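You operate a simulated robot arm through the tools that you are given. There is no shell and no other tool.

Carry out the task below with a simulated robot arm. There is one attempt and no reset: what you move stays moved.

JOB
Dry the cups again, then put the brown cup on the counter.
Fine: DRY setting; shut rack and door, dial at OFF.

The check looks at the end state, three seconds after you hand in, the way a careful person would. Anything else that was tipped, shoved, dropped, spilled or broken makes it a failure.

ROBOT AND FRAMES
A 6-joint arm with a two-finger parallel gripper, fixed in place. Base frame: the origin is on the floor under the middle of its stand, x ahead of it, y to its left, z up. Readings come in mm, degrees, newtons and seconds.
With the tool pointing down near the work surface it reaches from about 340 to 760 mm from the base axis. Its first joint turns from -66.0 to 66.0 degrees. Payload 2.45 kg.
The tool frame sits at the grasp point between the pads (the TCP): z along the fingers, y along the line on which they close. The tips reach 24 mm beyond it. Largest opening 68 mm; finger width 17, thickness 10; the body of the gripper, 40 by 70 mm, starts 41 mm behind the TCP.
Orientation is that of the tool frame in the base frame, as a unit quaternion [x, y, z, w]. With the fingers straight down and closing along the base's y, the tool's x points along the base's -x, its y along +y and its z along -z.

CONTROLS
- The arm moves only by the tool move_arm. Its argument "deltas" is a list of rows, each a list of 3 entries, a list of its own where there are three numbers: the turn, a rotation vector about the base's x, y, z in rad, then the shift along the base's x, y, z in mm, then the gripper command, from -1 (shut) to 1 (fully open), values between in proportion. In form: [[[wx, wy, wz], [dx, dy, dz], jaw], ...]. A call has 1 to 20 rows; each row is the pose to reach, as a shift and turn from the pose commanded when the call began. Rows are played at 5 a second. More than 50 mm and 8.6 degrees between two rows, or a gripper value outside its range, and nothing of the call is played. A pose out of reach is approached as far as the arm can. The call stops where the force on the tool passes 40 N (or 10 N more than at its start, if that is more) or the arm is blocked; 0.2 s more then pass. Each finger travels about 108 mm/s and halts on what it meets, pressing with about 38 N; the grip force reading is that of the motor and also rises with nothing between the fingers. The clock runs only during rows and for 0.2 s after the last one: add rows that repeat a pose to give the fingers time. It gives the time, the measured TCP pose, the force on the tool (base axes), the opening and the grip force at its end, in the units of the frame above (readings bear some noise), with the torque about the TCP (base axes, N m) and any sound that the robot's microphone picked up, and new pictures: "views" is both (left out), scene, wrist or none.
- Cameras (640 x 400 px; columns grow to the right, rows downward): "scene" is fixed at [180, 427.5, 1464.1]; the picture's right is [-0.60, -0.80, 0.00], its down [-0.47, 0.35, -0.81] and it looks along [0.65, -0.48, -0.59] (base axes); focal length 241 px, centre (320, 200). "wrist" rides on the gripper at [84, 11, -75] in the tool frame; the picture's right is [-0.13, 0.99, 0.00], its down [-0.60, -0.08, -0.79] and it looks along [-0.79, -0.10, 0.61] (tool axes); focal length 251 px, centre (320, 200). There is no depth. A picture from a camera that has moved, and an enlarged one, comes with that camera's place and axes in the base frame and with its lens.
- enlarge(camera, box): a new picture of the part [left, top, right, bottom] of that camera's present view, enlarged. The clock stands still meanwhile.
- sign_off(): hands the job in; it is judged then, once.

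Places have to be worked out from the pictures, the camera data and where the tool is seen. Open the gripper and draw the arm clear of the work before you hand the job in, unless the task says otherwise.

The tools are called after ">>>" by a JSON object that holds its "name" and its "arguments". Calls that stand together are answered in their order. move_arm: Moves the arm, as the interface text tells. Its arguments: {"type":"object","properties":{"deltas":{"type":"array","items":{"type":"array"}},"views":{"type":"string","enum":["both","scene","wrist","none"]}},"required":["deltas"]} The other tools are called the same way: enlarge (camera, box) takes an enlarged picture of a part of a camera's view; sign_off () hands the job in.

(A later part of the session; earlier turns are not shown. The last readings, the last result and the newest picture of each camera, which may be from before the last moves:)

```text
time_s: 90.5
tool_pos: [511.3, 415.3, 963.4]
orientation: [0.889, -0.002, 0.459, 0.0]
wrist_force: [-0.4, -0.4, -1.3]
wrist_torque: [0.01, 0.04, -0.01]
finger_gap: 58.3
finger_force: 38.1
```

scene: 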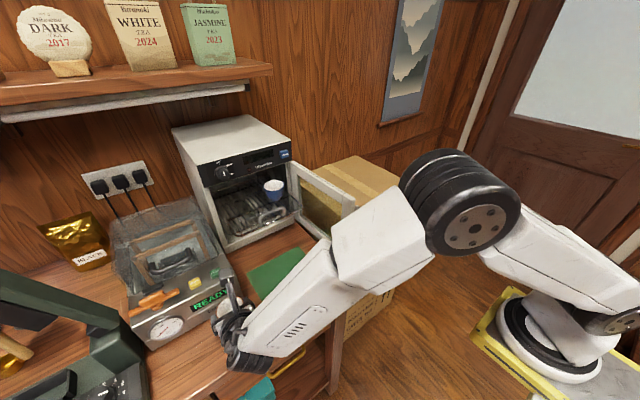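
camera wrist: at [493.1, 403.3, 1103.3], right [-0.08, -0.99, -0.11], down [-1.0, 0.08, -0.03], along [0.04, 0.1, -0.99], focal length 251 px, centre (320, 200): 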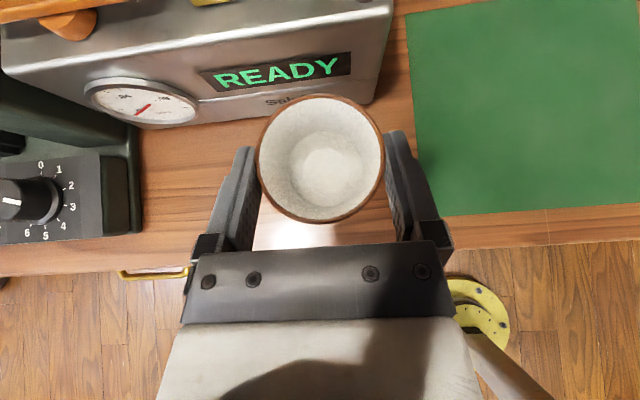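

No contact yet at z=963.4 (force only the cup's weight). I keep lowering in 2 mm steps.

>>> {"name": "move_arm", "arguments": {"deltas": [[[0, 0, 0], [0, 0, -1], 0.3], [[0, 0, 0], [0, 0, -2], 0.3], [[0, 0, 0], [0, 0, -2], 0.3]], "views": "none"}}

>>> {"name": "move_arm", "arguments": {"deltas": [[[0, 0, 0], [0, 0, -1], 0.3], [[0, 0, 0], [0, 0, -2], 0.3], [[0, 0, 0], [0, 0, -2], 0.3]], "views": "none"}}

>>> {"name": "enlarge", "arguments": {"camera": "scene", "box": [180, 270, 280, 370]}}

```text
time_s: 91.3
tool_pos: [510.3, 414.7, 961.5]
orientation: [0.889, -0.002, 0.458, -0.001]
wrist_force: [1.0, -0.1, -0.6]
wrist_torque: [-0.04, -0.01, 0.02]
finger_gap: 58.2
finger_force: 38.2
```

```text
time_s: 92.1
tool_pos: [512.2, 416.5, 959.5]
orientation: [0.888, -0.002, 0.459, 0.0]
wrist_force: [0.0, -0.1, 0.4]
wrist_torque: [0.0, 0.01, 0.03]
finger_gap: 58.1
finger_force: 38.1
```

```text
4.00 times, centred on (230, 320) of scene
camera zoom: at [180.0, 427.6, 1464.0], right [-0.6, -0.8, 0.0], down [-0.47, 0.35, -0.81], along [0.65, -0.48, -0.59], focal length 963 px, centre (680, -280)
```

zoom: 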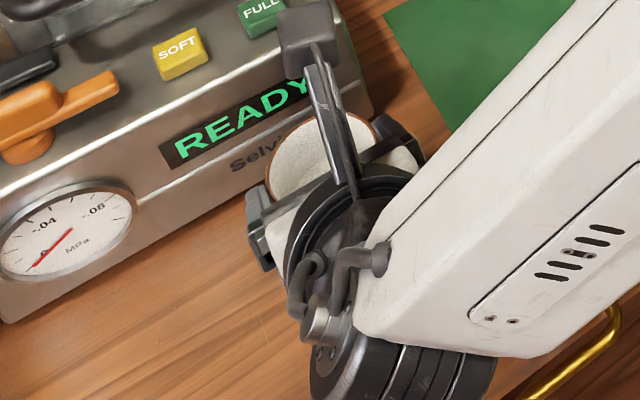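

Possibly just touching (force +0.4 N). I continue carefully.

>>> {"name": "move_arm", "arguments": {"deltas": [[[0, 0, 0], [0, 0, -1], 0.3], [[0, 0, 0], [0, 0, -1.5], 0.3], [[0, 0, 0], [0, 0, -1.5], 0.3]], "views": "none"}}

>>> {"name": "move_arm", "arguments": {"deltas": [[[0, 0, 0], [0, 0, -1], 0.3], [[0, 0, 0], [0, 0, -1.5], 0.3], [[0, 0, 0], [0, 0, -1.5], 0.3]], "views": "none"}}

```text
time_s: 92.9
tool_pos: [512.0, 415.6, 958.9]
orientation: [0.889, -0.002, 0.459, 0.0]
wrist_force: [0.5, -0.7, -0.7]
wrist_torque: [0.05, 0.01, 0.04]
finger_gap: 58.6
finger_force: 37.9
```

```text
time_s: 93.7
tool_pos: [512.3, 414.9, 957.7]
orientation: [0.888, -0.003, 0.459, 0.0]
wrist_force: [0.0, -0.7, 0.1]
wrist_torque: [-0.02, 0.02, 0.02]
finger_gap: 58.1
finger_force: 38.5
```

Still no clear contact; I continue down in small steps.

>>> {"name": "move_arm", "arguments": {"deltas": [[[0, 0, 0], [0, 0, -1], 0.3], [[0, 0, 0], [0, 0, -2], 0.3], [[0, 0, 0], [0, 0, -2], 0.3]], "views": "none"}}

>>> {"name": "move_arm", "arguments": {"deltas": [[[0, 0, 0], [0, 0, -1], 0.3], [[0, 0, 0], [0, 0, -2], 0.3], [[0, 0, 0], [0, 0, -2], 0.3]], "views": "wrist"}}

```text
time_s: 94.5
tool_pos: [513.9, 416.9, 955.4]
orientation: [0.889, -0.002, 0.458, -0.001]
wrist_force: [-1.0, 0.0, -0.8]
wrist_torque: [0.0, 0.03, -0.01]
finger_gap: 58.0
finger_force: 38.3
```

```text
time_s: 95.3
tool_pos: [512.0, 414.9, 954.3]
orientation: [0.889, -0.002, 0.458, 0.0]
wrist_force: [-0.4, 0.3, 0.1]
wrist_torque: [-0.02, -0.05, 0.0]
finger_gap: 58.1
finger_force: 38.6
camera wrist: at [499.7, 403.1, 1065.6], right [-0.08, -0.99, -0.11], down [-1.0, 0.08, -0.03], along [0.04, 0.1, -0.99], focal length 251 px, centre (320, 200)
```

wrist: 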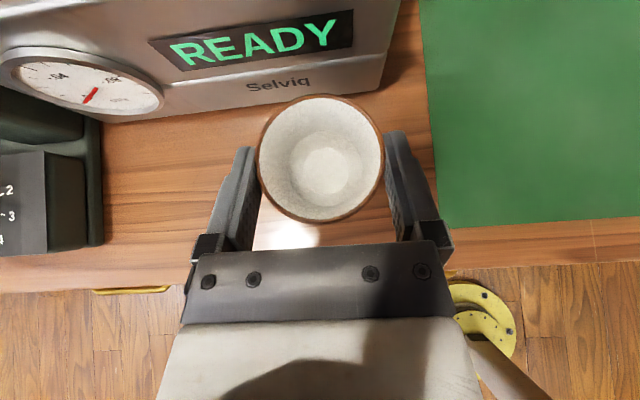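

No contact yet at z≈954; my counter-height estimate may be a bit high. I continue down in 2 mm steps watching the force.

>>> {"name": "move_arm", "arguments": {"deltas": [[[0, 0, 0], [0, 0, -1], 0.3], [[0, 0, 0], [0, 0, -2], 0.3], [[0, 0, 0], [0, 0, -2], 0.3]], "views": "none"}}

>>> {"name": "move_arm", "arguments": {"deltas": [[[0, 0, 0], [0, 0, -1], 0.3], [[0, 0, 0], [0, 0, -2], 0.3], [[0, 0, 0], [0, 0, -2], 0.3]], "views": "none"}}

>>> {"name": "move_arm", "arguments": {"deltas": [[[0, 0, 0], [0, 0, -1], 0.3], [[0, 0, 0], [0, 0, -2], 0.3], [[0, 0, 0], [0, 0, -2], 0.3]], "views": "none"}}

```text
time_s: 96.1
tool_pos: [512.2, 416.6, 952.7]
orientation: [0.889, -0.003, 0.458, 0.0]
wrist_force: [0.3, -1.3, 0.6]
wrist_torque: [-0.02, 0.01, -0.01]
finger_gap: 58.2
finger_force: 38.0
```

```text
time_s: 96.9
tool_pos: [511.5, 415.8, 949.0]
orientation: [0.889, -0.002, 0.459, 0.0]
wrist_force: [-0.3, -0.4, -0.8]
wrist_torque: [0.0, 0.02, 0.02]
finger_gap: 58.3
finger_force: 37.9
```

```text
time_s: 97.7
tool_pos: [512.5, 416.4, 946.7]
orientation: [0.888, -0.002, 0.459, 0.0]
wrist_force: [-0.1, 0.2, 0.2]
wrist_torque: [0.01, 0.02, 0.05]
finger_gap: 58.1
finger_force: 38.1
```

Still free. I take a picture to judge the remaining gap.

>>> {"name": "move_arm", "arguments": {"deltas": [[[0, 0, 0], [0, 0, -1], 0.3], [[0, 0, 0], [0, 0, -2], 0.3], [[0, 0, 0], [0, 0, -2], 0.3]], "views": "both"}}

>>> {"name": "enlarge", "arguments": {"camera": "wrist", "box": [220, 70, 430, 250]}}

>>> {"name": "enlarge", "arguments": {"camera": "scene", "box": [180, 270, 280, 370]}}

```text
time_s: 98.5
tool_pos: [511.7, 414.7, 945.7]
orientation: [0.889, -0.002, 0.458, 0.0]
wrist_force: [-1.1, 0.1, -0.1]
wrist_torque: [0.01, 0.01, 0.01]
finger_gap: 58.0
finger_force: 38.2
camera wrist: at [499.2, 403.6, 1057.6], right [-0.08, -0.99, -0.11], down [-1.0, 0.08, -0.03], along [0.04, 0.1, -0.99], focal length 251 px, centre (320, 200)
```

scene: 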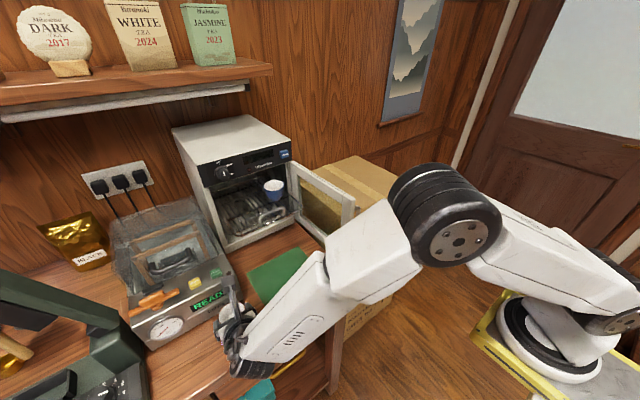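
wrist: 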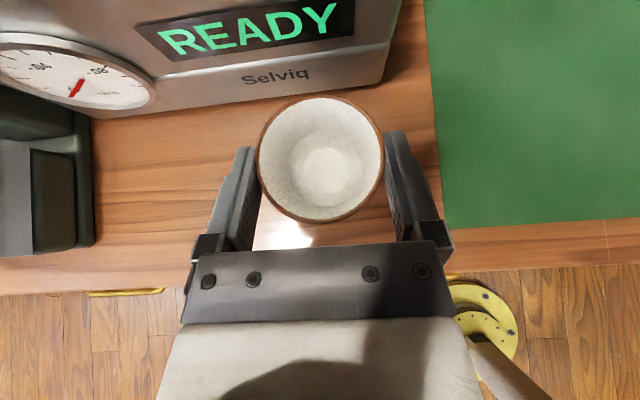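

```text
2.22 times, centred on (325, 160) of wrist
camera zoom: at [499.2, 403.6, 1057.6], right [-0.08, -0.99, -0.11], down [-1.0, 0.08, -0.03], along [0.04, 0.1, -0.99], focal length 559 px, centre (309, 289)
```

zoom: 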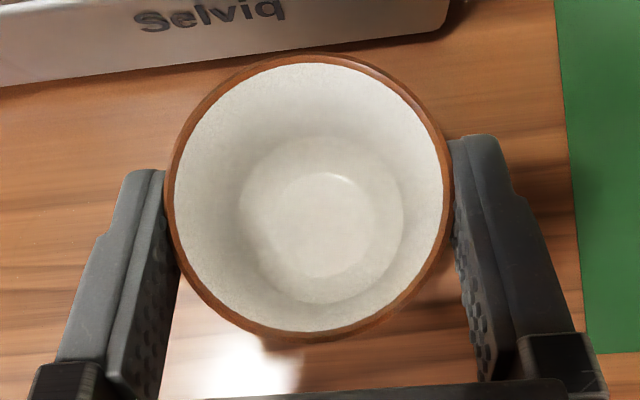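

```text
4.00 times, centred on (230, 320) of scene
camera zoom: at [180.0, 427.6, 1464.0], right [-0.6, -0.8, 0.0], down [-0.47, 0.35, -0.81], along [0.65, -0.48, -0.59], focal length 963 px, centre (680, -280)
```

zoom: 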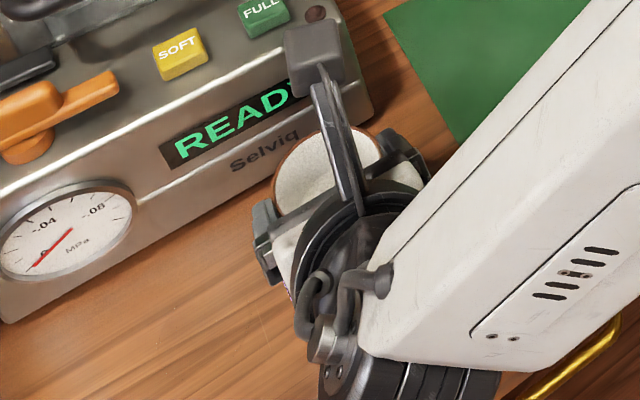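

By triangulating Selviq's bottom corner the counter is nearer z≈900–908, so contact should come soon. I continue in 1.5 mm steps.

>>> {"name": "move_arm", "arguments": {"deltas": [[[0, 0, 0], [0, 0, -0.8], 0.3], [[0, 0, 0], [0, 0, -1.5], 0.3], [[0, 0, 0], [0, 0, -1.5], 0.3]], "views": "none"}}

>>> {"name": "move_arm", "arguments": {"deltas": [[[0, 0, 0], [0, 0, -0.8], 0.3], [[0, 0, 0], [0, 0, -1.5], 0.3], [[0, 0, 0], [0, 0, -1.5], 0.3]], "views": "none"}}

>>> {"name": "move_arm", "arguments": {"deltas": [[[0, 0, 0], [0, 0, -0.8], 0.3], [[0, 0, 0], [0, 0, -1.5], 0.3], [[0, 0, 0], [0, 0, -1.5], 0.3]], "views": "none"}}

```text
time_s: 99.3
tool_pos: [512.3, 416.9, 943.3]
orientation: [0.889, -0.002, 0.459, 0.0]
wrist_force: [-0.2, 0.0, -0.4]
wrist_torque: [-0.02, 0.05, 0.03]
finger_gap: 58.1
finger_force: 37.6
```

```text
time_s: 100.1
tool_pos: [512.9, 415.0, 943.9]
orientation: [0.888, -0.002, 0.459, 0.0]
wrist_force: [0.0, -0.2, -0.7]
wrist_torque: [0.01, -0.03, 0.01]
finger_gap: 58.5
finger_force: 38.3
```

```text
time_s: 100.9
tool_pos: [512.8, 415.3, 941.1]
orientation: [0.889, -0.003, 0.458, 0.0]
wrist_force: [-0.4, 0.2, -0.7]
wrist_torque: [0.01, -0.01, 0.01]
finger_gap: 58.1
finger_force: 38.1
```

No contact yet at ~940; continuing.

>>> {"name": "move_arm", "arguments": {"deltas": [[[0, 0, 0], [0, 0, -0.8], 0.3], [[0, 0, 0], [0, 0, -1.5], 0.3], [[0, 0, 0], [0, 0, -1.5], 0.3]], "views": "none"}}

>>> {"name": "move_arm", "arguments": {"deltas": [[[0, 0, 0], [0, 0, -0.8], 0.3], [[0, 0, 0], [0, 0, -1.5], 0.3], [[0, 0, 0], [0, 0, -1.5], 0.3]], "views": "none"}}

>>> {"name": "move_arm", "arguments": {"deltas": [[[0, 0, 0], [0, 0, -0.8], 0.3], [[0, 0, 0], [0, 0, -1.5], 0.3], [[0, 0, 0], [0, 0, -1.5], 0.3]], "views": "wrist"}}

```text
time_s: 101.7
tool_pos: [511.2, 415.4, 940.6]
orientation: [0.889, -0.002, 0.458, 0.0]
wrist_force: [-1.3, -0.3, -0.1]
wrist_torque: [0.0, 0.01, 0.02]
finger_gap: 58.2
finger_force: 37.4
```

```text
time_s: 102.5
tool_pos: [512.8, 416.0, 939.2]
orientation: [0.888, -0.003, 0.459, 0.0]
wrist_force: [0.1, 0.0, -0.5]
wrist_torque: [0.01, 0.01, -0.01]
finger_gap: 58.0
finger_force: 38.5
```

```text
time_s: 103.3
tool_pos: [512.1, 415.1, 936.0]
orientation: [0.888, -0.002, 0.459, 0.0]
wrist_force: [-0.2, 1.1, -0.4]
wrist_torque: [0.01, -0.02, 0.03]
finger_gap: 58.0
finger_force: 38.3
camera wrist: at [498.3, 403.1, 1048.6], right [-0.08, -0.99, -0.11], down [-1.0, 0.08, -0.03], along [0.04, 0.1, -0.99], focal length 251 px, centre (320, 200)
```

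wrist: 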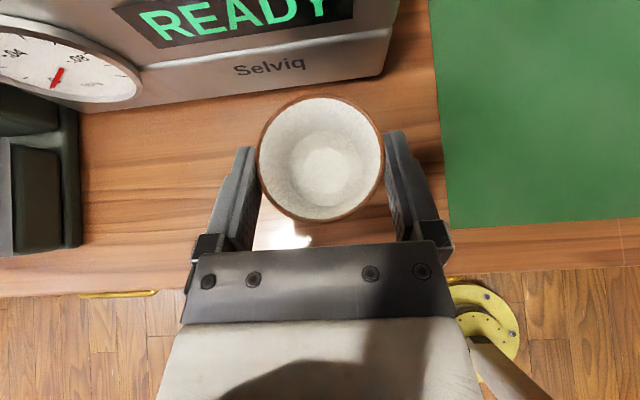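

Triangulating the mat corner gives the counter at z≈891–901, so contact is close. Continuing in 1.5 mm steps.

>>> {"name": "move_arm", "arguments": {"deltas": [[[0, 0, 0], [0, 0, -0.8], 0.3], [[0, 0, 0], [0, 0, -1.5], 0.3], [[0, 0, 0], [0, 0, -1.5], 0.3]], "views": "none"}}

>>> {"name": "move_arm", "arguments": {"deltas": [[[0, 0, 0], [0, 0, -0.8], 0.3], [[0, 0, 0], [0, 0, -1.5], 0.3], [[0, 0, 0], [0, 0, -1.5], 0.3]], "views": "none"}}

>>> {"name": "move_arm", "arguments": {"deltas": [[[0, 0, 0], [0, 0, -0.8], 0.3], [[0, 0, 0], [0, 0, -1.5], 0.3], [[0, 0, 0], [0, 0, -1.5], 0.3]], "views": "none"}}

```text
time_s: 104.1
tool_pos: [511.9, 414.6, 934.3]
orientation: [0.889, -0.002, 0.458, 0.0]
wrist_force: [0.0, -0.8, -1.5]
wrist_torque: [-0.01, -0.02, 0.03]
finger_gap: 58.2
finger_force: 37.8
```

```text
time_s: 104.9
tool_pos: [511.0, 415.3, 933.8]
orientation: [0.889, -0.003, 0.458, 0.0]
wrist_force: [0.0, 1.2, -1.2]
wrist_torque: [-0.01, 0.01, -0.02]
finger_gap: 58.3
finger_force: 38.2
```

```text
time_s: 105.7
tool_pos: [510.3, 416.7, 933.0]
orientation: [0.889, -0.002, 0.459, 0.0]
wrist_force: [-0.1, -0.2, -0.3]
wrist_torque: [-0.01, 0.01, 0.02]
finger_gap: 57.9
finger_force: 38.1
```

Still only the cup's weight. Continuing.

>>> {"name": "move_arm", "arguments": {"deltas": [[[0, 0, 0], [0, 0, -0.8], 0.3], [[0, 0, 0], [0, 0, -1.5], 0.3], [[0, 0, 0], [0, 0, -1.5], 0.3]], "views": "none"}}

>>> {"name": "move_arm", "arguments": {"deltas": [[[0, 0, 0], [0, 0, -0.8], 0.3], [[0, 0, 0], [0, 0, -1.5], 0.3], [[0, 0, 0], [0, 0, -1.5], 0.3]], "views": "none"}}

>>> {"name": "move_arm", "arguments": {"deltas": [[[0, 0, 0], [0, 0, -0.8], 0.3], [[0, 0, 0], [0, 0, -1.5], 0.3], [[0, 0, 0], [0, 0, -1.5], 0.3]], "views": "both"}}

>>> {"name": "enlarge", "arguments": {"camera": "scene", "box": [190, 280, 270, 360]}}

```text
time_s: 106.5
tool_pos: [511.8, 415.7, 930.3]
orientation: [0.889, -0.002, 0.458, 0.0]
wrist_force: [0.4, -0.4, -0.4]
wrist_torque: [-0.02, -0.02, -0.02]
finger_gap: 58.3
finger_force: 38.3
```

```text
time_s: 107.3
tool_pos: [510.5, 415.9, 928.6]
orientation: [0.889, -0.002, 0.459, 0.0]
wrist_force: [0.2, -0.6, -0.4]
wrist_torque: [0.01, 0.02, -0.05]
finger_gap: 58.1
finger_force: 37.6
```

```text
time_s: 108.1
tool_pos: [511.3, 415.5, 927.5]
orientation: [0.889, -0.002, 0.458, 0.0]
wrist_force: [-0.2, 0.6, -0.9]
wrist_torque: [0.0, 0.04, 0.01]
finger_gap: 58.2
finger_force: 37.9
camera wrist: at [498.4, 403.5, 1039.0], right [-0.08, -0.99, -0.11], down [-1.0, 0.08, -0.03], along [0.04, 0.1, -0.99], focal length 251 px, centre (320, 200)
```

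scene: 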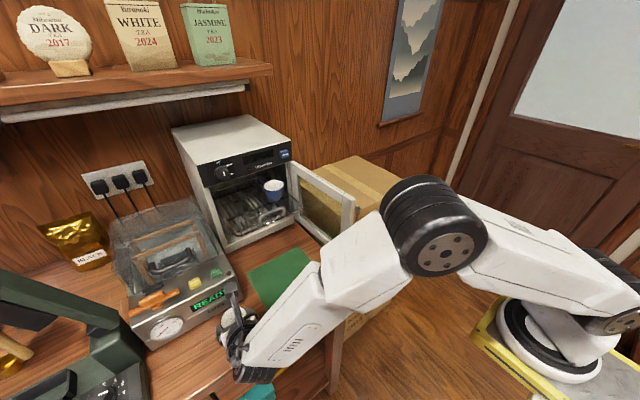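
wrist: 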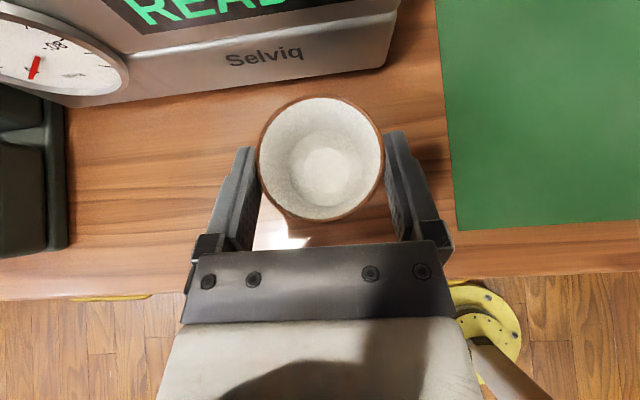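

```text
5.00 times, centred on (230, 320) of scene
camera zoom: at [180.0, 427.6, 1464.0], right [-0.6, -0.8, 0.0], down [-0.47, 0.35, -0.81], along [0.65, -0.48, -0.59], focal length 1203 px, centre (770, -400)
```

zoom: 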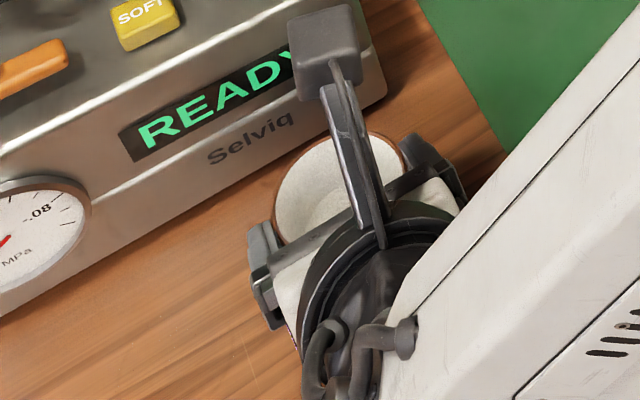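

Re-solving the counter edge and mat positions from both cameras together gives a consistent counter height of z≈880, so contact is expected at TCP ≈ 923. I continue the last few mm in small steps.

>>> {"name": "move_arm", "arguments": {"deltas": [[[0, 0, 0], [0, 0, -0.8], 0.3], [[0, 0, 0], [0, 0, -1.5], 0.3], [[0, 0, 0], [0, 0, -1.5], 0.3]], "views": "none"}}

>>> {"name": "move_arm", "arguments": {"deltas": [[[0, 0, 0], [0, 0, -0.8], 0.3], [[0, 0, 0], [0, 0, -1.5], 0.3], [[0, 0, 0], [0, 0, -1.5], 0.3]], "views": "none"}}

>>> {"name": "move_arm", "arguments": {"deltas": [[[0, 0, 0], [0, 0, -0.8], 0.3], [[0, 0, 0], [0, 0, -1.5], 0.3], [[0, 0, 0], [0, 0, -1.5], 0.3]], "views": "none"}}

```text
time_s: 108.9
tool_pos: [511.6, 415.6, 925.7]
orientation: [0.889, -0.002, 0.459, 0.0]
wrist_force: [-0.1, -0.3, -0.2]
wrist_torque: [-0.02, -0.03, 0.0]
finger_gap: 58.0
finger_force: 37.7
```

```text
time_s: 109.7
tool_pos: [511.2, 415.9, 924.7]
orientation: [0.888, -0.003, 0.46, 0.0]
wrist_force: [-2.3, 0.7, 4.5]
wrist_torque: [0.06, 0.13, 0.01]
finger_gap: 58.0
finger_force: 37.7
```

```text
time_s: 110.5
tool_pos: [511.5, 416.4, 925.2]
orientation: [0.888, -0.004, 0.46, 0.0]
wrist_force: [-4.4, 0.2, 16.4]
wrist_torque: [0.24, 0.21, -0.01]
finger_gap: 57.7
finger_force: 38.3
```

Contact: 4.5 N then 16 N at z≈925. I relieve 1.2 mm and open slowly.

>>> {"name": "move_arm", "arguments": {"deltas": [[[0, 0, 0], [0, 0, 1.2], 0.3], [[0, 0, 0], [0, 0, 1.2], 0.3], [[0, 0, 0], [0, 0, 1.2], 0.75], [[0, 0, 0], [0, 0, 1.2], 0.85], [[0, 0, 0], [0, 0, 1.2], 1], [[0, 0, 0], [0, 0, 1.2], 1]], "views": "both"}}

>>> {"name": "enlarge", "arguments": {"camera": "wrist", "box": [220, 70, 430, 250]}}

```text
time_s: 111.9
tool_pos: [512.3, 415.8, 924.2]
orientation: [0.888, -0.002, 0.459, 0.0]
wrist_force: [-0.3, 0.2, -0.6]
wrist_torque: [-0.02, -0.03, -0.02]
finger_gap: 67.9
finger_force: 0.0
camera wrist: at [499.1, 404.0, 1035.9], right [-0.08, -0.99, -0.11], down [-1.0, 0.08, -0.03], along [0.04, 0.1, -0.99], focal length 251 px, centre (320, 200)
```

scene: 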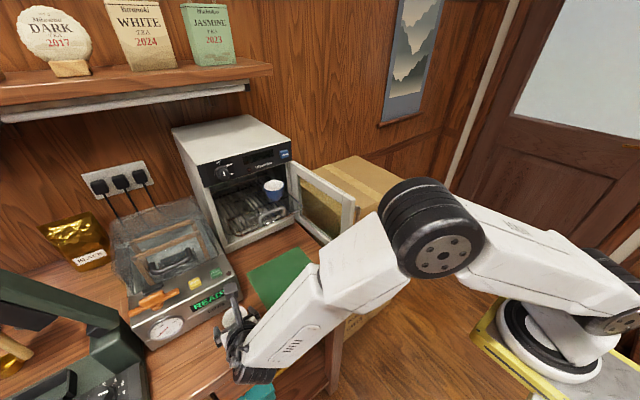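
wrist: 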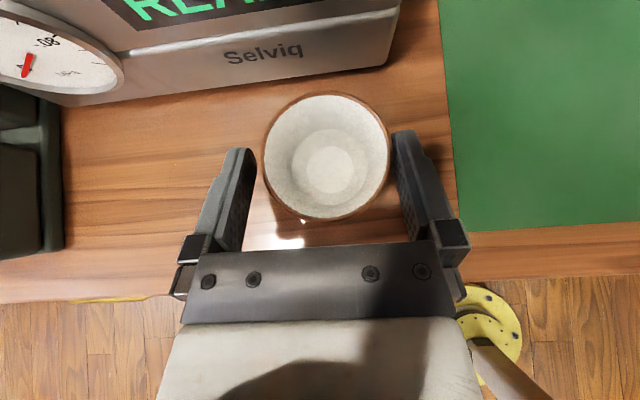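

```text
2.22 times, centred on (325, 160) of wrist
camera zoom: at [499.1, 404.0, 1035.9], right [-0.08, -0.99, -0.11], down [-1.0, 0.08, -0.03], along [0.04, 0.1, -0.99], focal length 559 px, centre (309, 289)
```

zoom: 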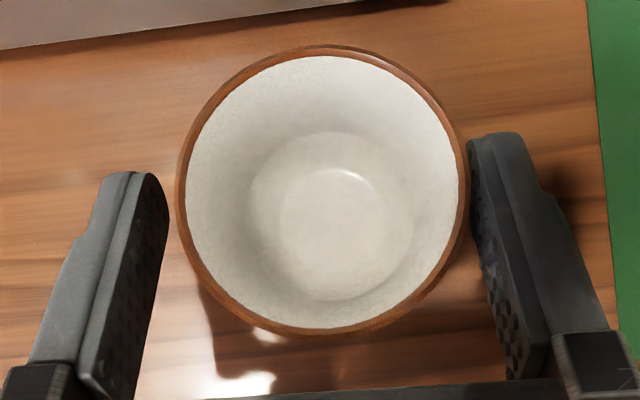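

The cup stands free on the counter. I centre by 1 mm and withdraw along the tool axis, then rise.

>>> {"name": "move_arm", "arguments": {"deltas": [[[0, 0, 0], [0, -1, 0], 1], [[0, 0, 0], [-8, -1, 5.6], 1], [[0, 0, 0], [-20, -1, 14], 1], [[0, 0, 0], [-37, -1, 26], 1], [[0, 0, 0], [-57, -1, 40], 1], [[0, 0, 0], [-75, -1, 75], 1], [[0, 0, 0], [-80, -1, 120], 1], [[0, 0, 0], [-80, -1, 165], 1], [[0, 0, 0], [-80, -1, 165], 1]], "views": "both"}}

>>> {"name": "enlarge", "arguments": {"camera": "wrist", "box": [200, 0, 480, 180]}}

>>> {"name": "enlarge", "arguments": {"camera": "scene", "box": [160, 260, 300, 380]}}

```text
time_s: 113.9
tool_pos: [454.7, 404.5, 1089.4]
orientation: [0.889, -0.003, 0.459, 0.001]
wrist_force: [1.7, -0.2, 0.3]
wrist_torque: [0.01, -0.01, -0.01]
finger_gap: 68.1
finger_force: 0.0
out of reach, approached as far as the arm can: row 5, 6, 7, 8, 9
camera wrist: at [442.2, 391.8, 1201.3], right [-0.08, -0.99, -0.11], down [-1.0, 0.08, -0.03], along [0.04, 0.1, -0.99], focal length 251 px, centre (320, 200)
```

scene: 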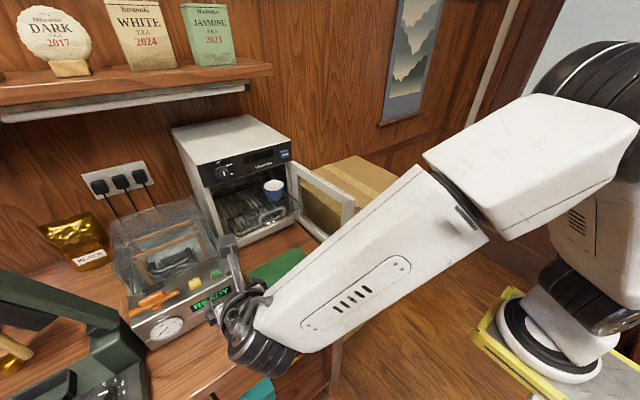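
wrist: 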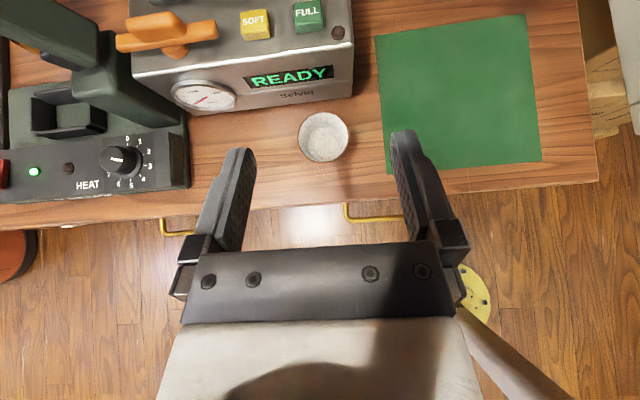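

```text
2.22 times, centred on (340, 90) of wrist
camera zoom: at [442.2, 391.8, 1201.3], right [-0.08, -0.99, -0.11], down [-1.0, 0.08, -0.03], along [0.04, 0.1, -0.99], focal length 559 px, centre (276, 444)
```

zoom: 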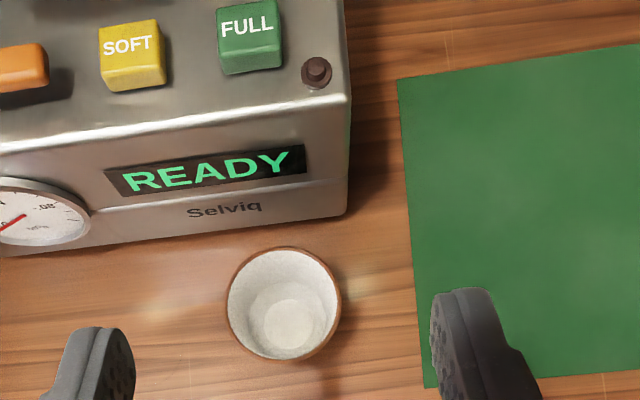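

```text
3.33 times, centred on (230, 320) of scene
camera zoom: at [180.0, 427.5, 1464.1], right [-0.6, -0.8, 0.0], down [-0.47, 0.35, -0.81], along [0.65, -0.48, -0.59], focal length 802 px, centre (620, -200)
```

zoom: 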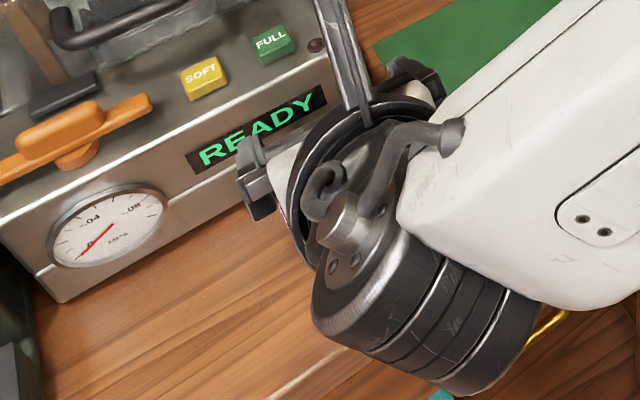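

The brown cup stands upright on the bare counter at about (521, 415). Next I push the rack back in: bring the tool horizontal with closed fingers in front of the handle bar (y≈239, z≈1076).

>>> {"name": "move_arm", "arguments": {"deltas": [[[0, 0, 0], [15, -20, 10], 1], [[0, -0.122, 0], [30, -55, 10], 0], [[0, -0.244, 0], [45, -90, 5], -1], [[0, -0.366, 0], [55, -120, 0], -1], [[0, -0.488, 0], [65, -145, -6], -1], [[0, -0.611, 0], [70, -165, -13], -1], [[0, -0.611, 0], [70, -165, -13], -1]], "views": "both"}}

>>> {"name": "enlarge", "arguments": {"camera": "scene", "box": [160, 200, 320, 340]}}

```text
time_s: 115.5
tool_pos: [528.5, 239.2, 1074.1]
orientation: [0.709, -0.002, 0.706, -0.001]
wrist_force: [-0.1, 0.7, -0.2]
wrist_torque: [-0.01, 0.01, 0.01]
finger_gap: 0.0
finger_force: 23.7
camera wrist: at [452.2, 227.1, 1157.9], right [0.0, -0.99, -0.13], down [-0.8, 0.08, -0.6], along [0.61, 0.1, -0.79], focal length 251 px, centre (320, 200)
```

scene: 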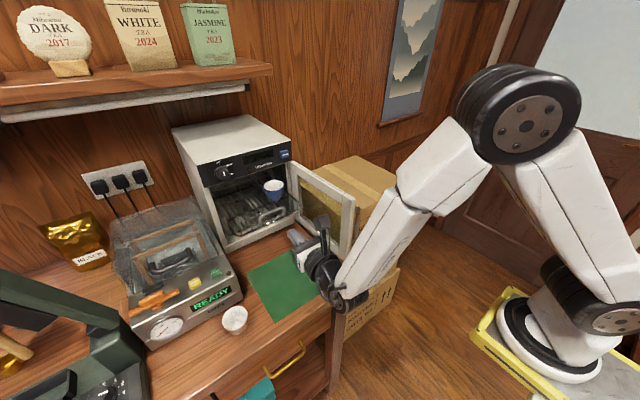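
wrist: 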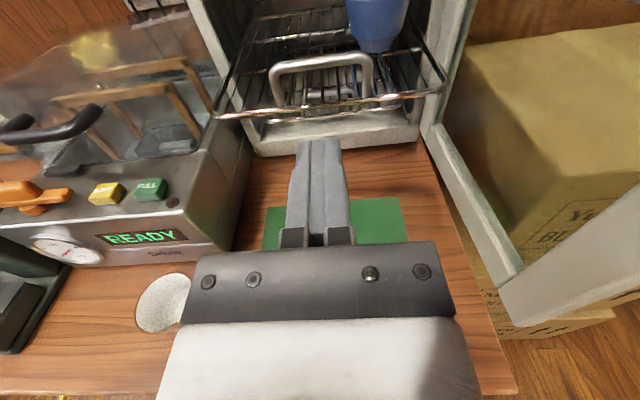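

```text
2.86 times, centred on (240, 270) of scene
camera zoom: at [180.0, 427.5, 1464.1], right [-0.6, -0.8, 0.0], down [-0.47, 0.35, -0.81], along [0.65, -0.48, -0.59], focal length 688 px, centre (549, 0)
```

zoom: 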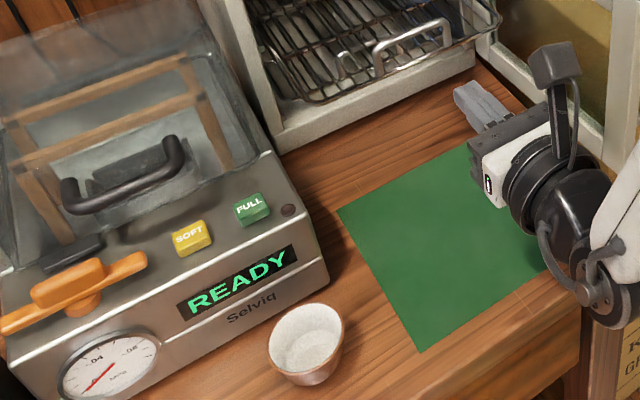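

Cup placement confirmed. The handle bar is dead ahead at z≈1078. I approach and start pushing the rack in gently.

>>> {"name": "move_arm", "arguments": {"deltas": [[[0, 0, 0], [35, 0, 3], -1], [[0, 0, 0], [60, 0, 3], -1], [[0, 0, 0], [72, 0, 3], -1], [[0, 0, 0], [78, 0, 3], -1], [[0, 0, 0], [82, 0, 3], -1], [[0, 0, 0], [86, 0, 3], -1], [[0, 0, 0], [91, 0, 3], -1], [[0, 0, 0], [97, 0, 3], -1], [[0, 0, 0], [103, 0, 3], -1], [[0, 0, 0], [109, 0, 3], -1], [[0, 0, 0], [115, 0, 3], -1]], "views": "both"}}

>>> {"name": "enlarge", "arguments": {"camera": "wrist", "box": [200, 0, 480, 180]}}

```text
time_s: 117.9
tool_pos: [643.9, 240.8, 1078.1]
orientation: [0.709, -0.002, 0.705, -0.001]
wrist_force: [-1.2, 1.0, -0.2]
wrist_torque: [0.01, -0.02, -0.02]
finger_gap: 0.0
finger_force: 23.4
camera wrist: at [568.3, 227.4, 1162.9], right [0.0, -0.99, -0.13], down [-0.8, 0.08, -0.6], along [0.6, 0.1, -0.79], focal length 251 px, centre (320, 200)
```

scene: 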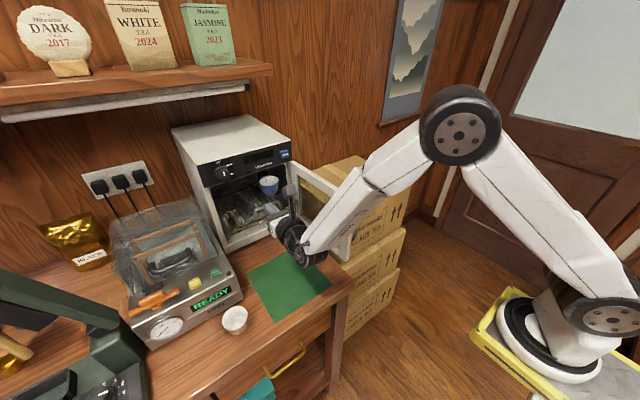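
wrist: 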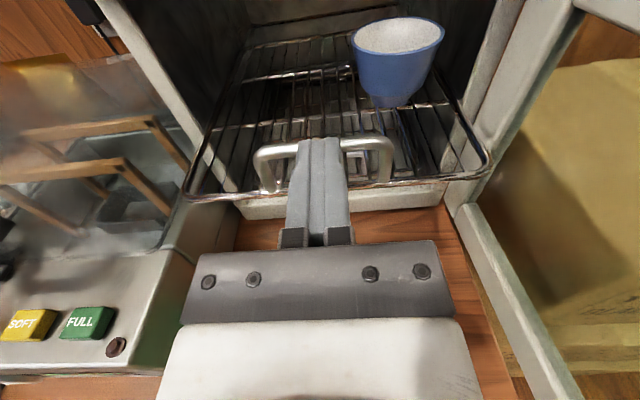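

```text
2.22 times, centred on (340, 90) of wrist
camera zoom: at [568.3, 227.4, 1162.9], right [0.0, -0.99, -0.13], down [-0.8, 0.08, -0.6], along [0.6, 0.1, -0.79], focal length 559 px, centre (276, 444)
```

zoom: 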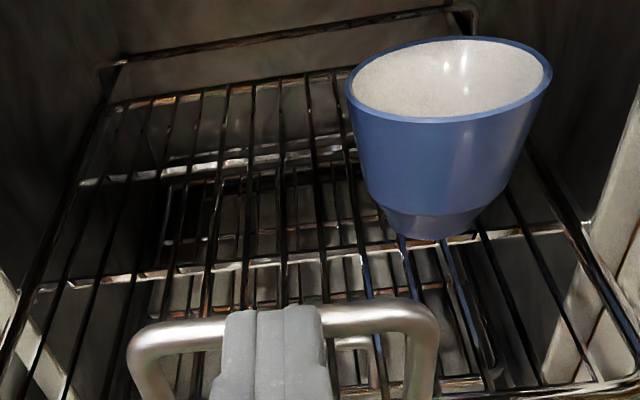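

The rack is moving in with light force, blue cup steady. I continue pushing to the seated position.

>>> {"name": "move_arm", "arguments": {"deltas": [[[0, 0, 0], [4, -1, 0], -1], [[0, 0, 0], [9, -1, 0], -1], [[0, 0, 0], [15, -1, 0], -1], [[0, 0, 0], [21, -1, 0], -1], [[0, 0, 0], [27, -1, 0], -1], [[0, 0, 0], [33, -1, 0], -1], [[0, 0, 0], [39, -1, 0], -1], [[0, 0, 0], [45, -1, 0], -1], [[0, 0, 0], [51, -1, 0], -1], [[0, 0, 0], [57, -1, 0], -1], [[0, 0, 0], [63, -1, 0], -1], [[0, 0, 0], [69, -1, 0], -1], [[0, 0, 0], [74, -1, 0], -1], [[0, 0, 0], [78, -1, 0], -1]], "views": "both"}}

>>> {"name": "enlarge", "arguments": {"camera": "wrist", "box": [200, 0, 480, 180]}}

>>> {"name": "enlarge", "arguments": {"camera": "scene", "box": [190, 130, 330, 260]}}

```text
time_s: 120.9
tool_pos: [721.1, 236.0, 1077.9]
orientation: [0.709, -0.003, 0.705, 0.0]
wrist_force: [-1.4, 0.6, 0.9]
wrist_torque: [0.04, -0.03, 0.03]
finger_gap: 0.3
finger_force: 24.1
camera wrist: at [646.0, 224.5, 1162.5], right [0.0, -0.99, -0.13], down [-0.8, 0.08, -0.6], along [0.6, 0.1, -0.79], focal length 251 px, centre (320, 200)
```

scene: 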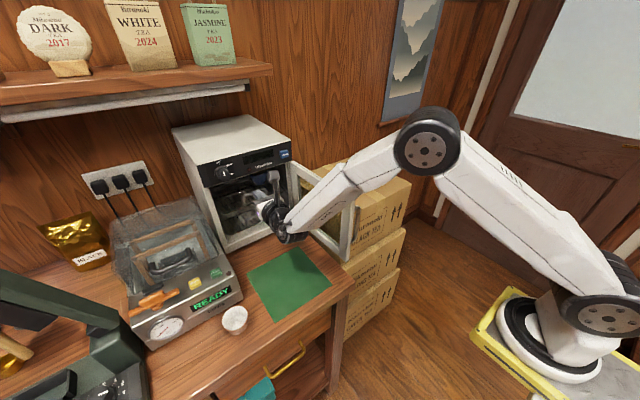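
wrist: 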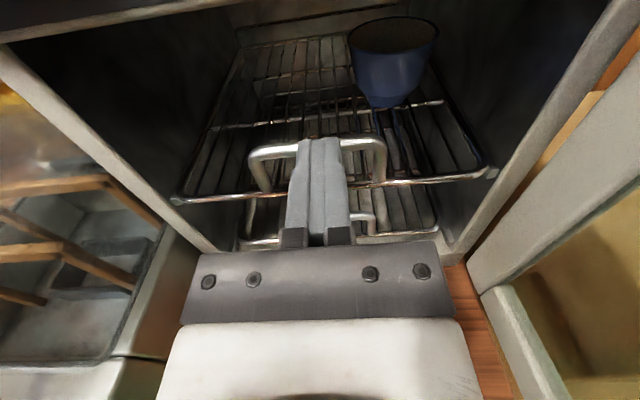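

```text
2.22 times, centred on (340, 90) of wrist
camera zoom: at [646.0, 224.5, 1162.5], right [0.0, -0.99, -0.13], down [-0.8, 0.08, -0.6], along [0.6, 0.1, -0.79], focal length 559 px, centre (276, 444)
```

zoom: 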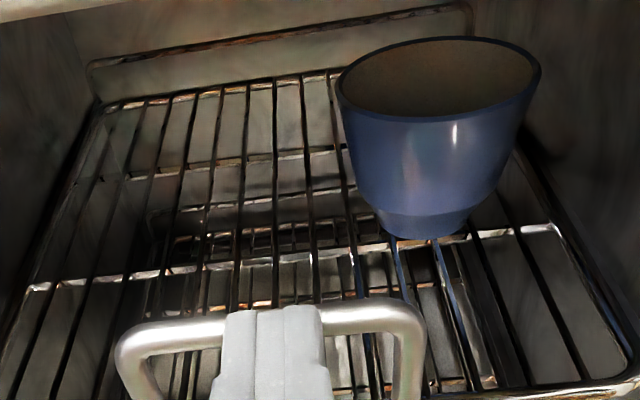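

```text
3.08 times, centred on (260, 195) of scene
camera zoom: at [180.0, 427.5, 1464.1], right [-0.6, -0.8, 0.0], down [-0.47, 0.35, -0.81], along [0.65, -0.48, -0.59], focal length 740 px, centre (505, 215)
```

zoom: 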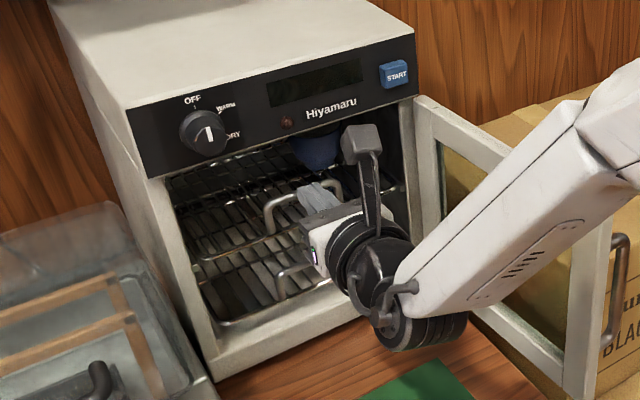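

The rack is nearly in (tip at x≈745, handle started at 760). I check the dial hasn't been disturbed, zooming in on it.

>>> {"name": "enlarge", "arguments": {"camera": "scene", "box": [205, 150, 265, 195]}}

```text
8.89 times, centred on (235, 172) of scene
camera zoom: at [180.0, 427.5, 1464.1], right [-0.6, -0.8, 0.0], down [-0.47, 0.35, -0.81], along [0.65, -0.48, -0.59], focal length 2139 px, centre (1076, 444)
```

zoom: 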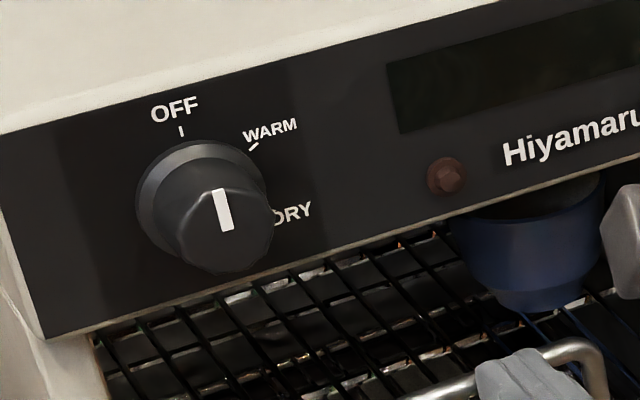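

The dial is still at OFF. I push the last ~12 mm until the rack seats, in small steps.

>>> {"name": "move_arm", "arguments": {"deltas": [[[0, 0, 0], [3, 1, -1], -1], [[0, 0, 0], [6, 1, -1], -1], [[0, 0, 0], [9, 1, -1], -1], [[0, 0, 0], [11, 1, -1], -1], [[0, 0, 0], [11, 1, -1], -1]], "views": "none"}}

>>> {"name": "move_arm", "arguments": {"deltas": [[[0, 0, 0], [2, 0, 0], -1], [[0, 0, 0], [3, 0, 0], -1], [[0, 0, 0], [3, 0, 0], -1]], "views": "none"}}

```text
time_s: 122.1
tool_pos: [731.1, 238.1, 1077.2]
orientation: [0.709, -0.002, 0.705, 0.0]
wrist_force: [0.3, -0.4, 0.2]
wrist_torque: [0.03, -0.03, -0.02]
finger_gap: 0.0
finger_force: 23.6
```

```text
time_s: 122.9
tool_pos: [733.5, 238.4, 1077.9]
orientation: [0.709, -0.003, 0.705, 0.0]
wrist_force: [0.6, -0.4, -0.7]
wrist_torque: [-0.03, 0.01, 0.0]
finger_gap: 0.1
finger_force: 23.4
```

No stop felt yet; I continue in 2 mm steps.

>>> {"name": "move_arm", "arguments": {"deltas": [[[0, 0, 0], [2, 0, 0], -1], [[0, 0, 0], [4, 0, 0], -1], [[0, 0, 0], [4, 0, 0], -1]], "views": "none"}}

>>> {"name": "move_arm", "arguments": {"deltas": [[[0, 0, 0], [1.5, 0, 0], -1], [[0, 0, 0], [3, 0, 0], -1], [[0, 0, 0], [3, 0, 0], -1]], "views": "both"}}

>>> {"name": "enlarge", "arguments": {"camera": "wrist", "box": [180, 0, 500, 200]}}

```text
time_s: 123.7
tool_pos: [736.6, 239.7, 1075.4]
orientation: [0.709, -0.002, 0.705, 0.0]
wrist_force: [0.1, -0.4, 0.4]
wrist_torque: [-0.03, -0.01, 0.0]
finger_gap: 0.1
finger_force: 23.4
```

```text
time_s: 124.4
tool_pos: [738.1, 240.1, 1076.1]
orientation: [0.71, -0.004, 0.704, 0.0]
wrist_force: [-25.0, -6.8, 6.7]
wrist_torque: [-0.02, -0.14, -0.14]
finger_gap: 0.1
finger_force: 23.5
stopped in row 3: the force on the tool passed its limit at 45 N (the readings are from after the stop); the commanded pose is now the measured one
camera wrist: at [663.6, 227.6, 1160.6], right [-0.01, -0.99, -0.13], down [-0.8, 0.09, -0.6], along [0.6, 0.1, -0.79], focal length 251 px, centre (320, 200)
```

scene: 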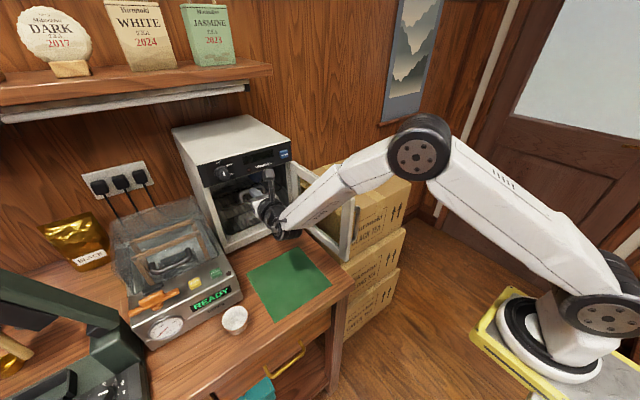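
wrist: 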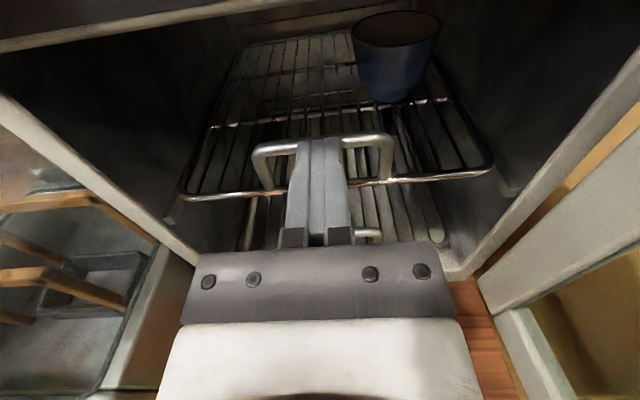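

```text
2.00 times, centred on (340, 100) of wrist
camera zoom: at [663.6, 227.6, 1160.6], right [-0.01, -0.99, -0.13], down [-0.8, 0.09, -0.6], along [0.6, 0.1, -0.79], focal length 503 px, centre (280, 400)
```

zoom: 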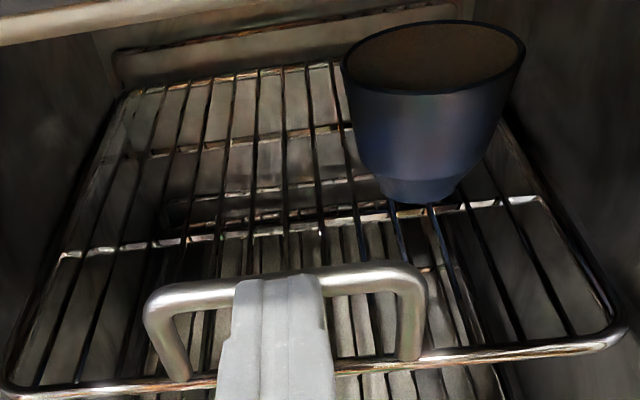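

The rack hit its stop (fully in), and the blue cup is still standing. Now I retreat, lift over the open door (top z≈1148) and come down on its outer side to push it closed.

>>> {"name": "move_arm", "arguments": {"deltas": [[[0, 0, 0], [-10, 0, 0], -1], [[0, 0, 0], [-50, 0, 0], -1], [[0, 0, 0], [-95, 0, 5], -1], [[0, 0, 0], [-140, 0, 15], -1], [[0, 0, 0], [-175, 0, 45], -1], [[0, 0, 0], [-195, 0, 85], -1], [[0, 0, 0], [-200, -20, 115], -1], [[0, 0, 0], [-205, -60, 122], -1], [[0, 0, 0], [-210, -105, 122], -1], [[0, 0, 0], [-210, -150, 122], -1], [[0, 0, 0], [-210, -190, 122], -1], [[0, 0, 0], [-210, -205, 122], -1], [[0, 0, 0], [-210, -205, 122], -1]], "views": "both"}}

>>> {"name": "enlarge", "arguments": {"camera": "scene", "box": [190, 130, 370, 290]}}

```text
time_s: 127.2
tool_pos: [528.4, 54.3, 1197.8]
orientation: [0.711, -0.005, 0.703, 0.002]
wrist_force: [-0.4, -0.4, -0.2]
wrist_torque: [-0.07, -0.01, 0.02]
finger_gap: 0.1
finger_force: 23.8
out of reach, approached as far as the arm can: row 11, 12, 13
camera wrist: at [454.0, 43.3, 1282.2], right [-0.01, -0.99, -0.13], down [-0.8, 0.09, -0.6], along [0.6, 0.1, -0.79], focal length 251 px, centre (320, 200)
```

scene: 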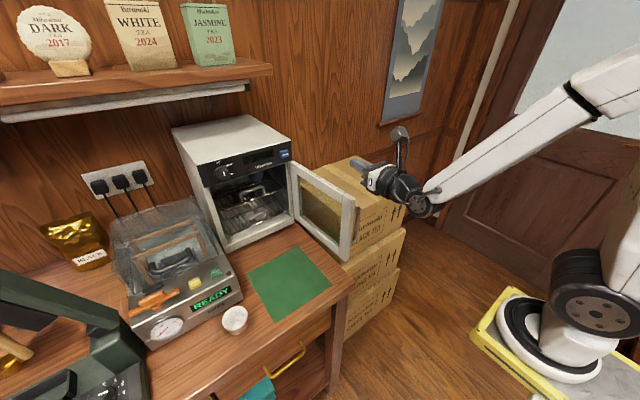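
wrist: 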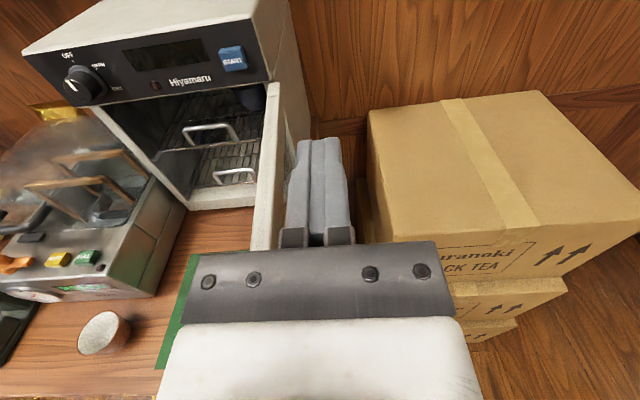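

```text
2.50 times, centred on (280, 210) of scene
camera zoom: at [180.0, 427.5, 1464.1], right [-0.6, -0.8, 0.0], down [-0.47, 0.35, -0.81], along [0.65, -0.48, -0.59], focal length 602 px, centre (420, 175)
```

zoom: 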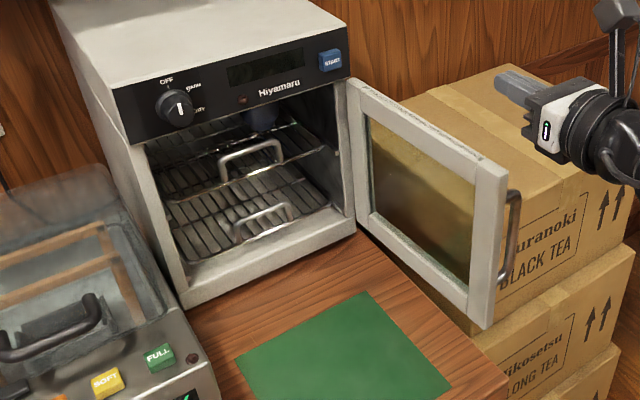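

The horizontal pose reaches its yaw limit here, so I'll push the door shut the same way I opened it: tool pitched 60° down, fingertips over the top on the outer side. I pitch down while still above the door.

>>> {"name": "move_arm", "arguments": {"deltas": [[[0, 0.131, 0], [5, 10, 3], -1], [[0, 0.262, 0], [10, 15, 5], -1], [[0, 0.393, 0], [16, 18, 7], -1], [[0, 0.524, 0], [22, 20, 8], -1], [[0, 0.655, 0], [28, 20, 8], -1], [[0, 0.786, 0], [34, 20, 8], -1], [[0, 0.917, 0], [40, 20, 8], -1], [[0, 1.047, 0], [46, 20, 8], -1], [[0, 1.047, 0], [46, 20, 8], -1]], "views": "both"}}

>>> {"name": "enlarge", "arguments": {"camera": "wrist", "box": [200, 0, 480, 250]}}

```text
time_s: 129.2
tool_pos: [574.1, 75.4, 1206.9]
orientation: [0.967, -0.002, 0.254, 0.001]
wrist_force: [0.0, 0.4, -0.2]
wrist_torque: [0.0, -0.03, 0.0]
finger_gap: 0.2
finger_force: 23.3
out of reach, approached as far as the arm can: row 5, 6
camera wrist: at [610.4, 62.7, 1313.5], right [-0.12, -0.99, -0.06], down [-0.92, 0.08, 0.39], along [-0.39, 0.1, -0.92], focal length 251 px, centre (320, 200)
```

scene: 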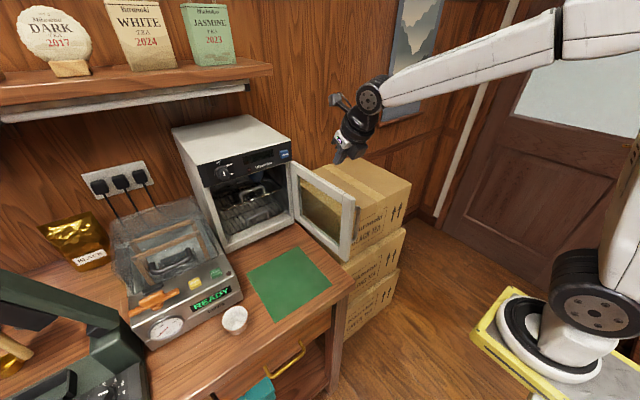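
wrist: 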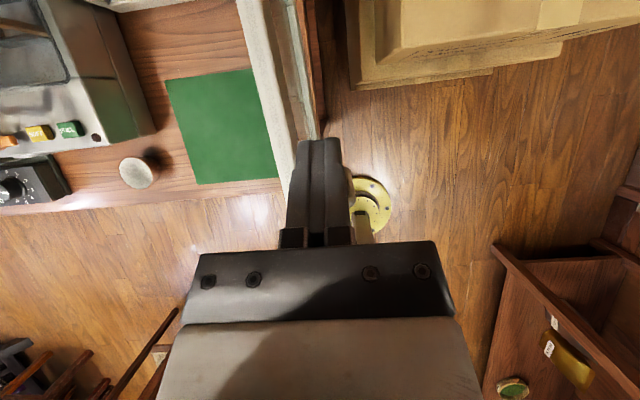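

```text
1.60 times, centred on (340, 125) of wrist
camera zoom: at [610.4, 62.7, 1313.5], right [-0.12, -0.99, -0.06], down [-0.92, 0.08, 0.39], along [-0.39, 0.1, -0.92], focal length 402 px, centre (288, 320)
```

zoom: 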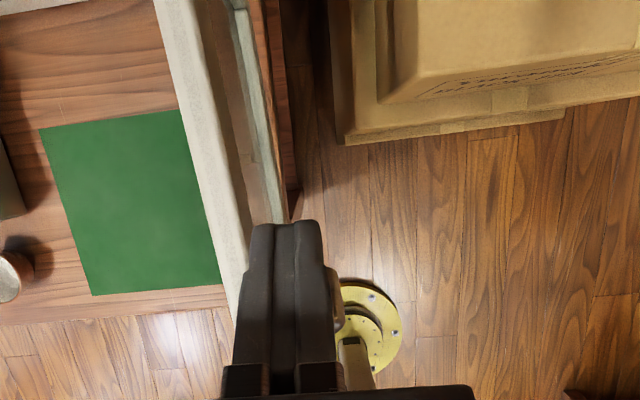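

I'm above the outer side with ~16 mm clearance to the door face. I lower so the tips are ~29 mm below the door's top edge, then sweep the door toward closed along its arc.

>>> {"name": "move_arm", "arguments": {"deltas": [[[0, 0, 0], [0, 0, -25], -1], [[0, 0, 0], [0, 0, -50], -1], [[0, 0, 0], [0, 0, -67], -1], [[0, 0, 0], [0, 0, -67], -1]], "views": "wrist"}}

```text
time_s: 130.2
tool_pos: [573.5, 72.5, 1139.8]
orientation: [0.967, -0.002, 0.255, 0.001]
wrist_force: [0.2, 0.8, 0.4]
wrist_torque: [-0.01, 0.01, -0.04]
finger_gap: 0.0
finger_force: 23.6
camera wrist: at [609.7, 60.7, 1247.3], right [-0.12, -0.99, -0.06], down [-0.92, 0.08, 0.39], along [-0.38, 0.1, -0.92], focal length 251 px, centre (320, 200)
```

wrist: 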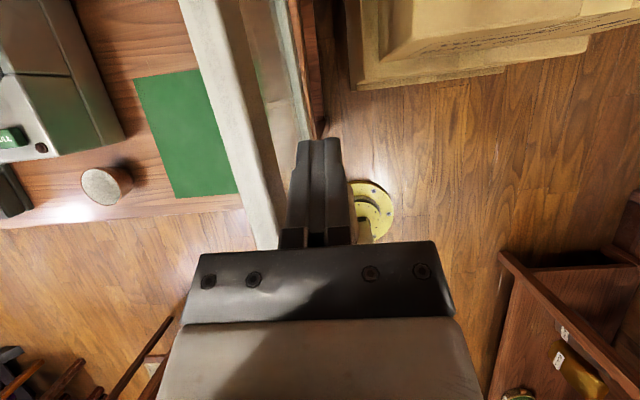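

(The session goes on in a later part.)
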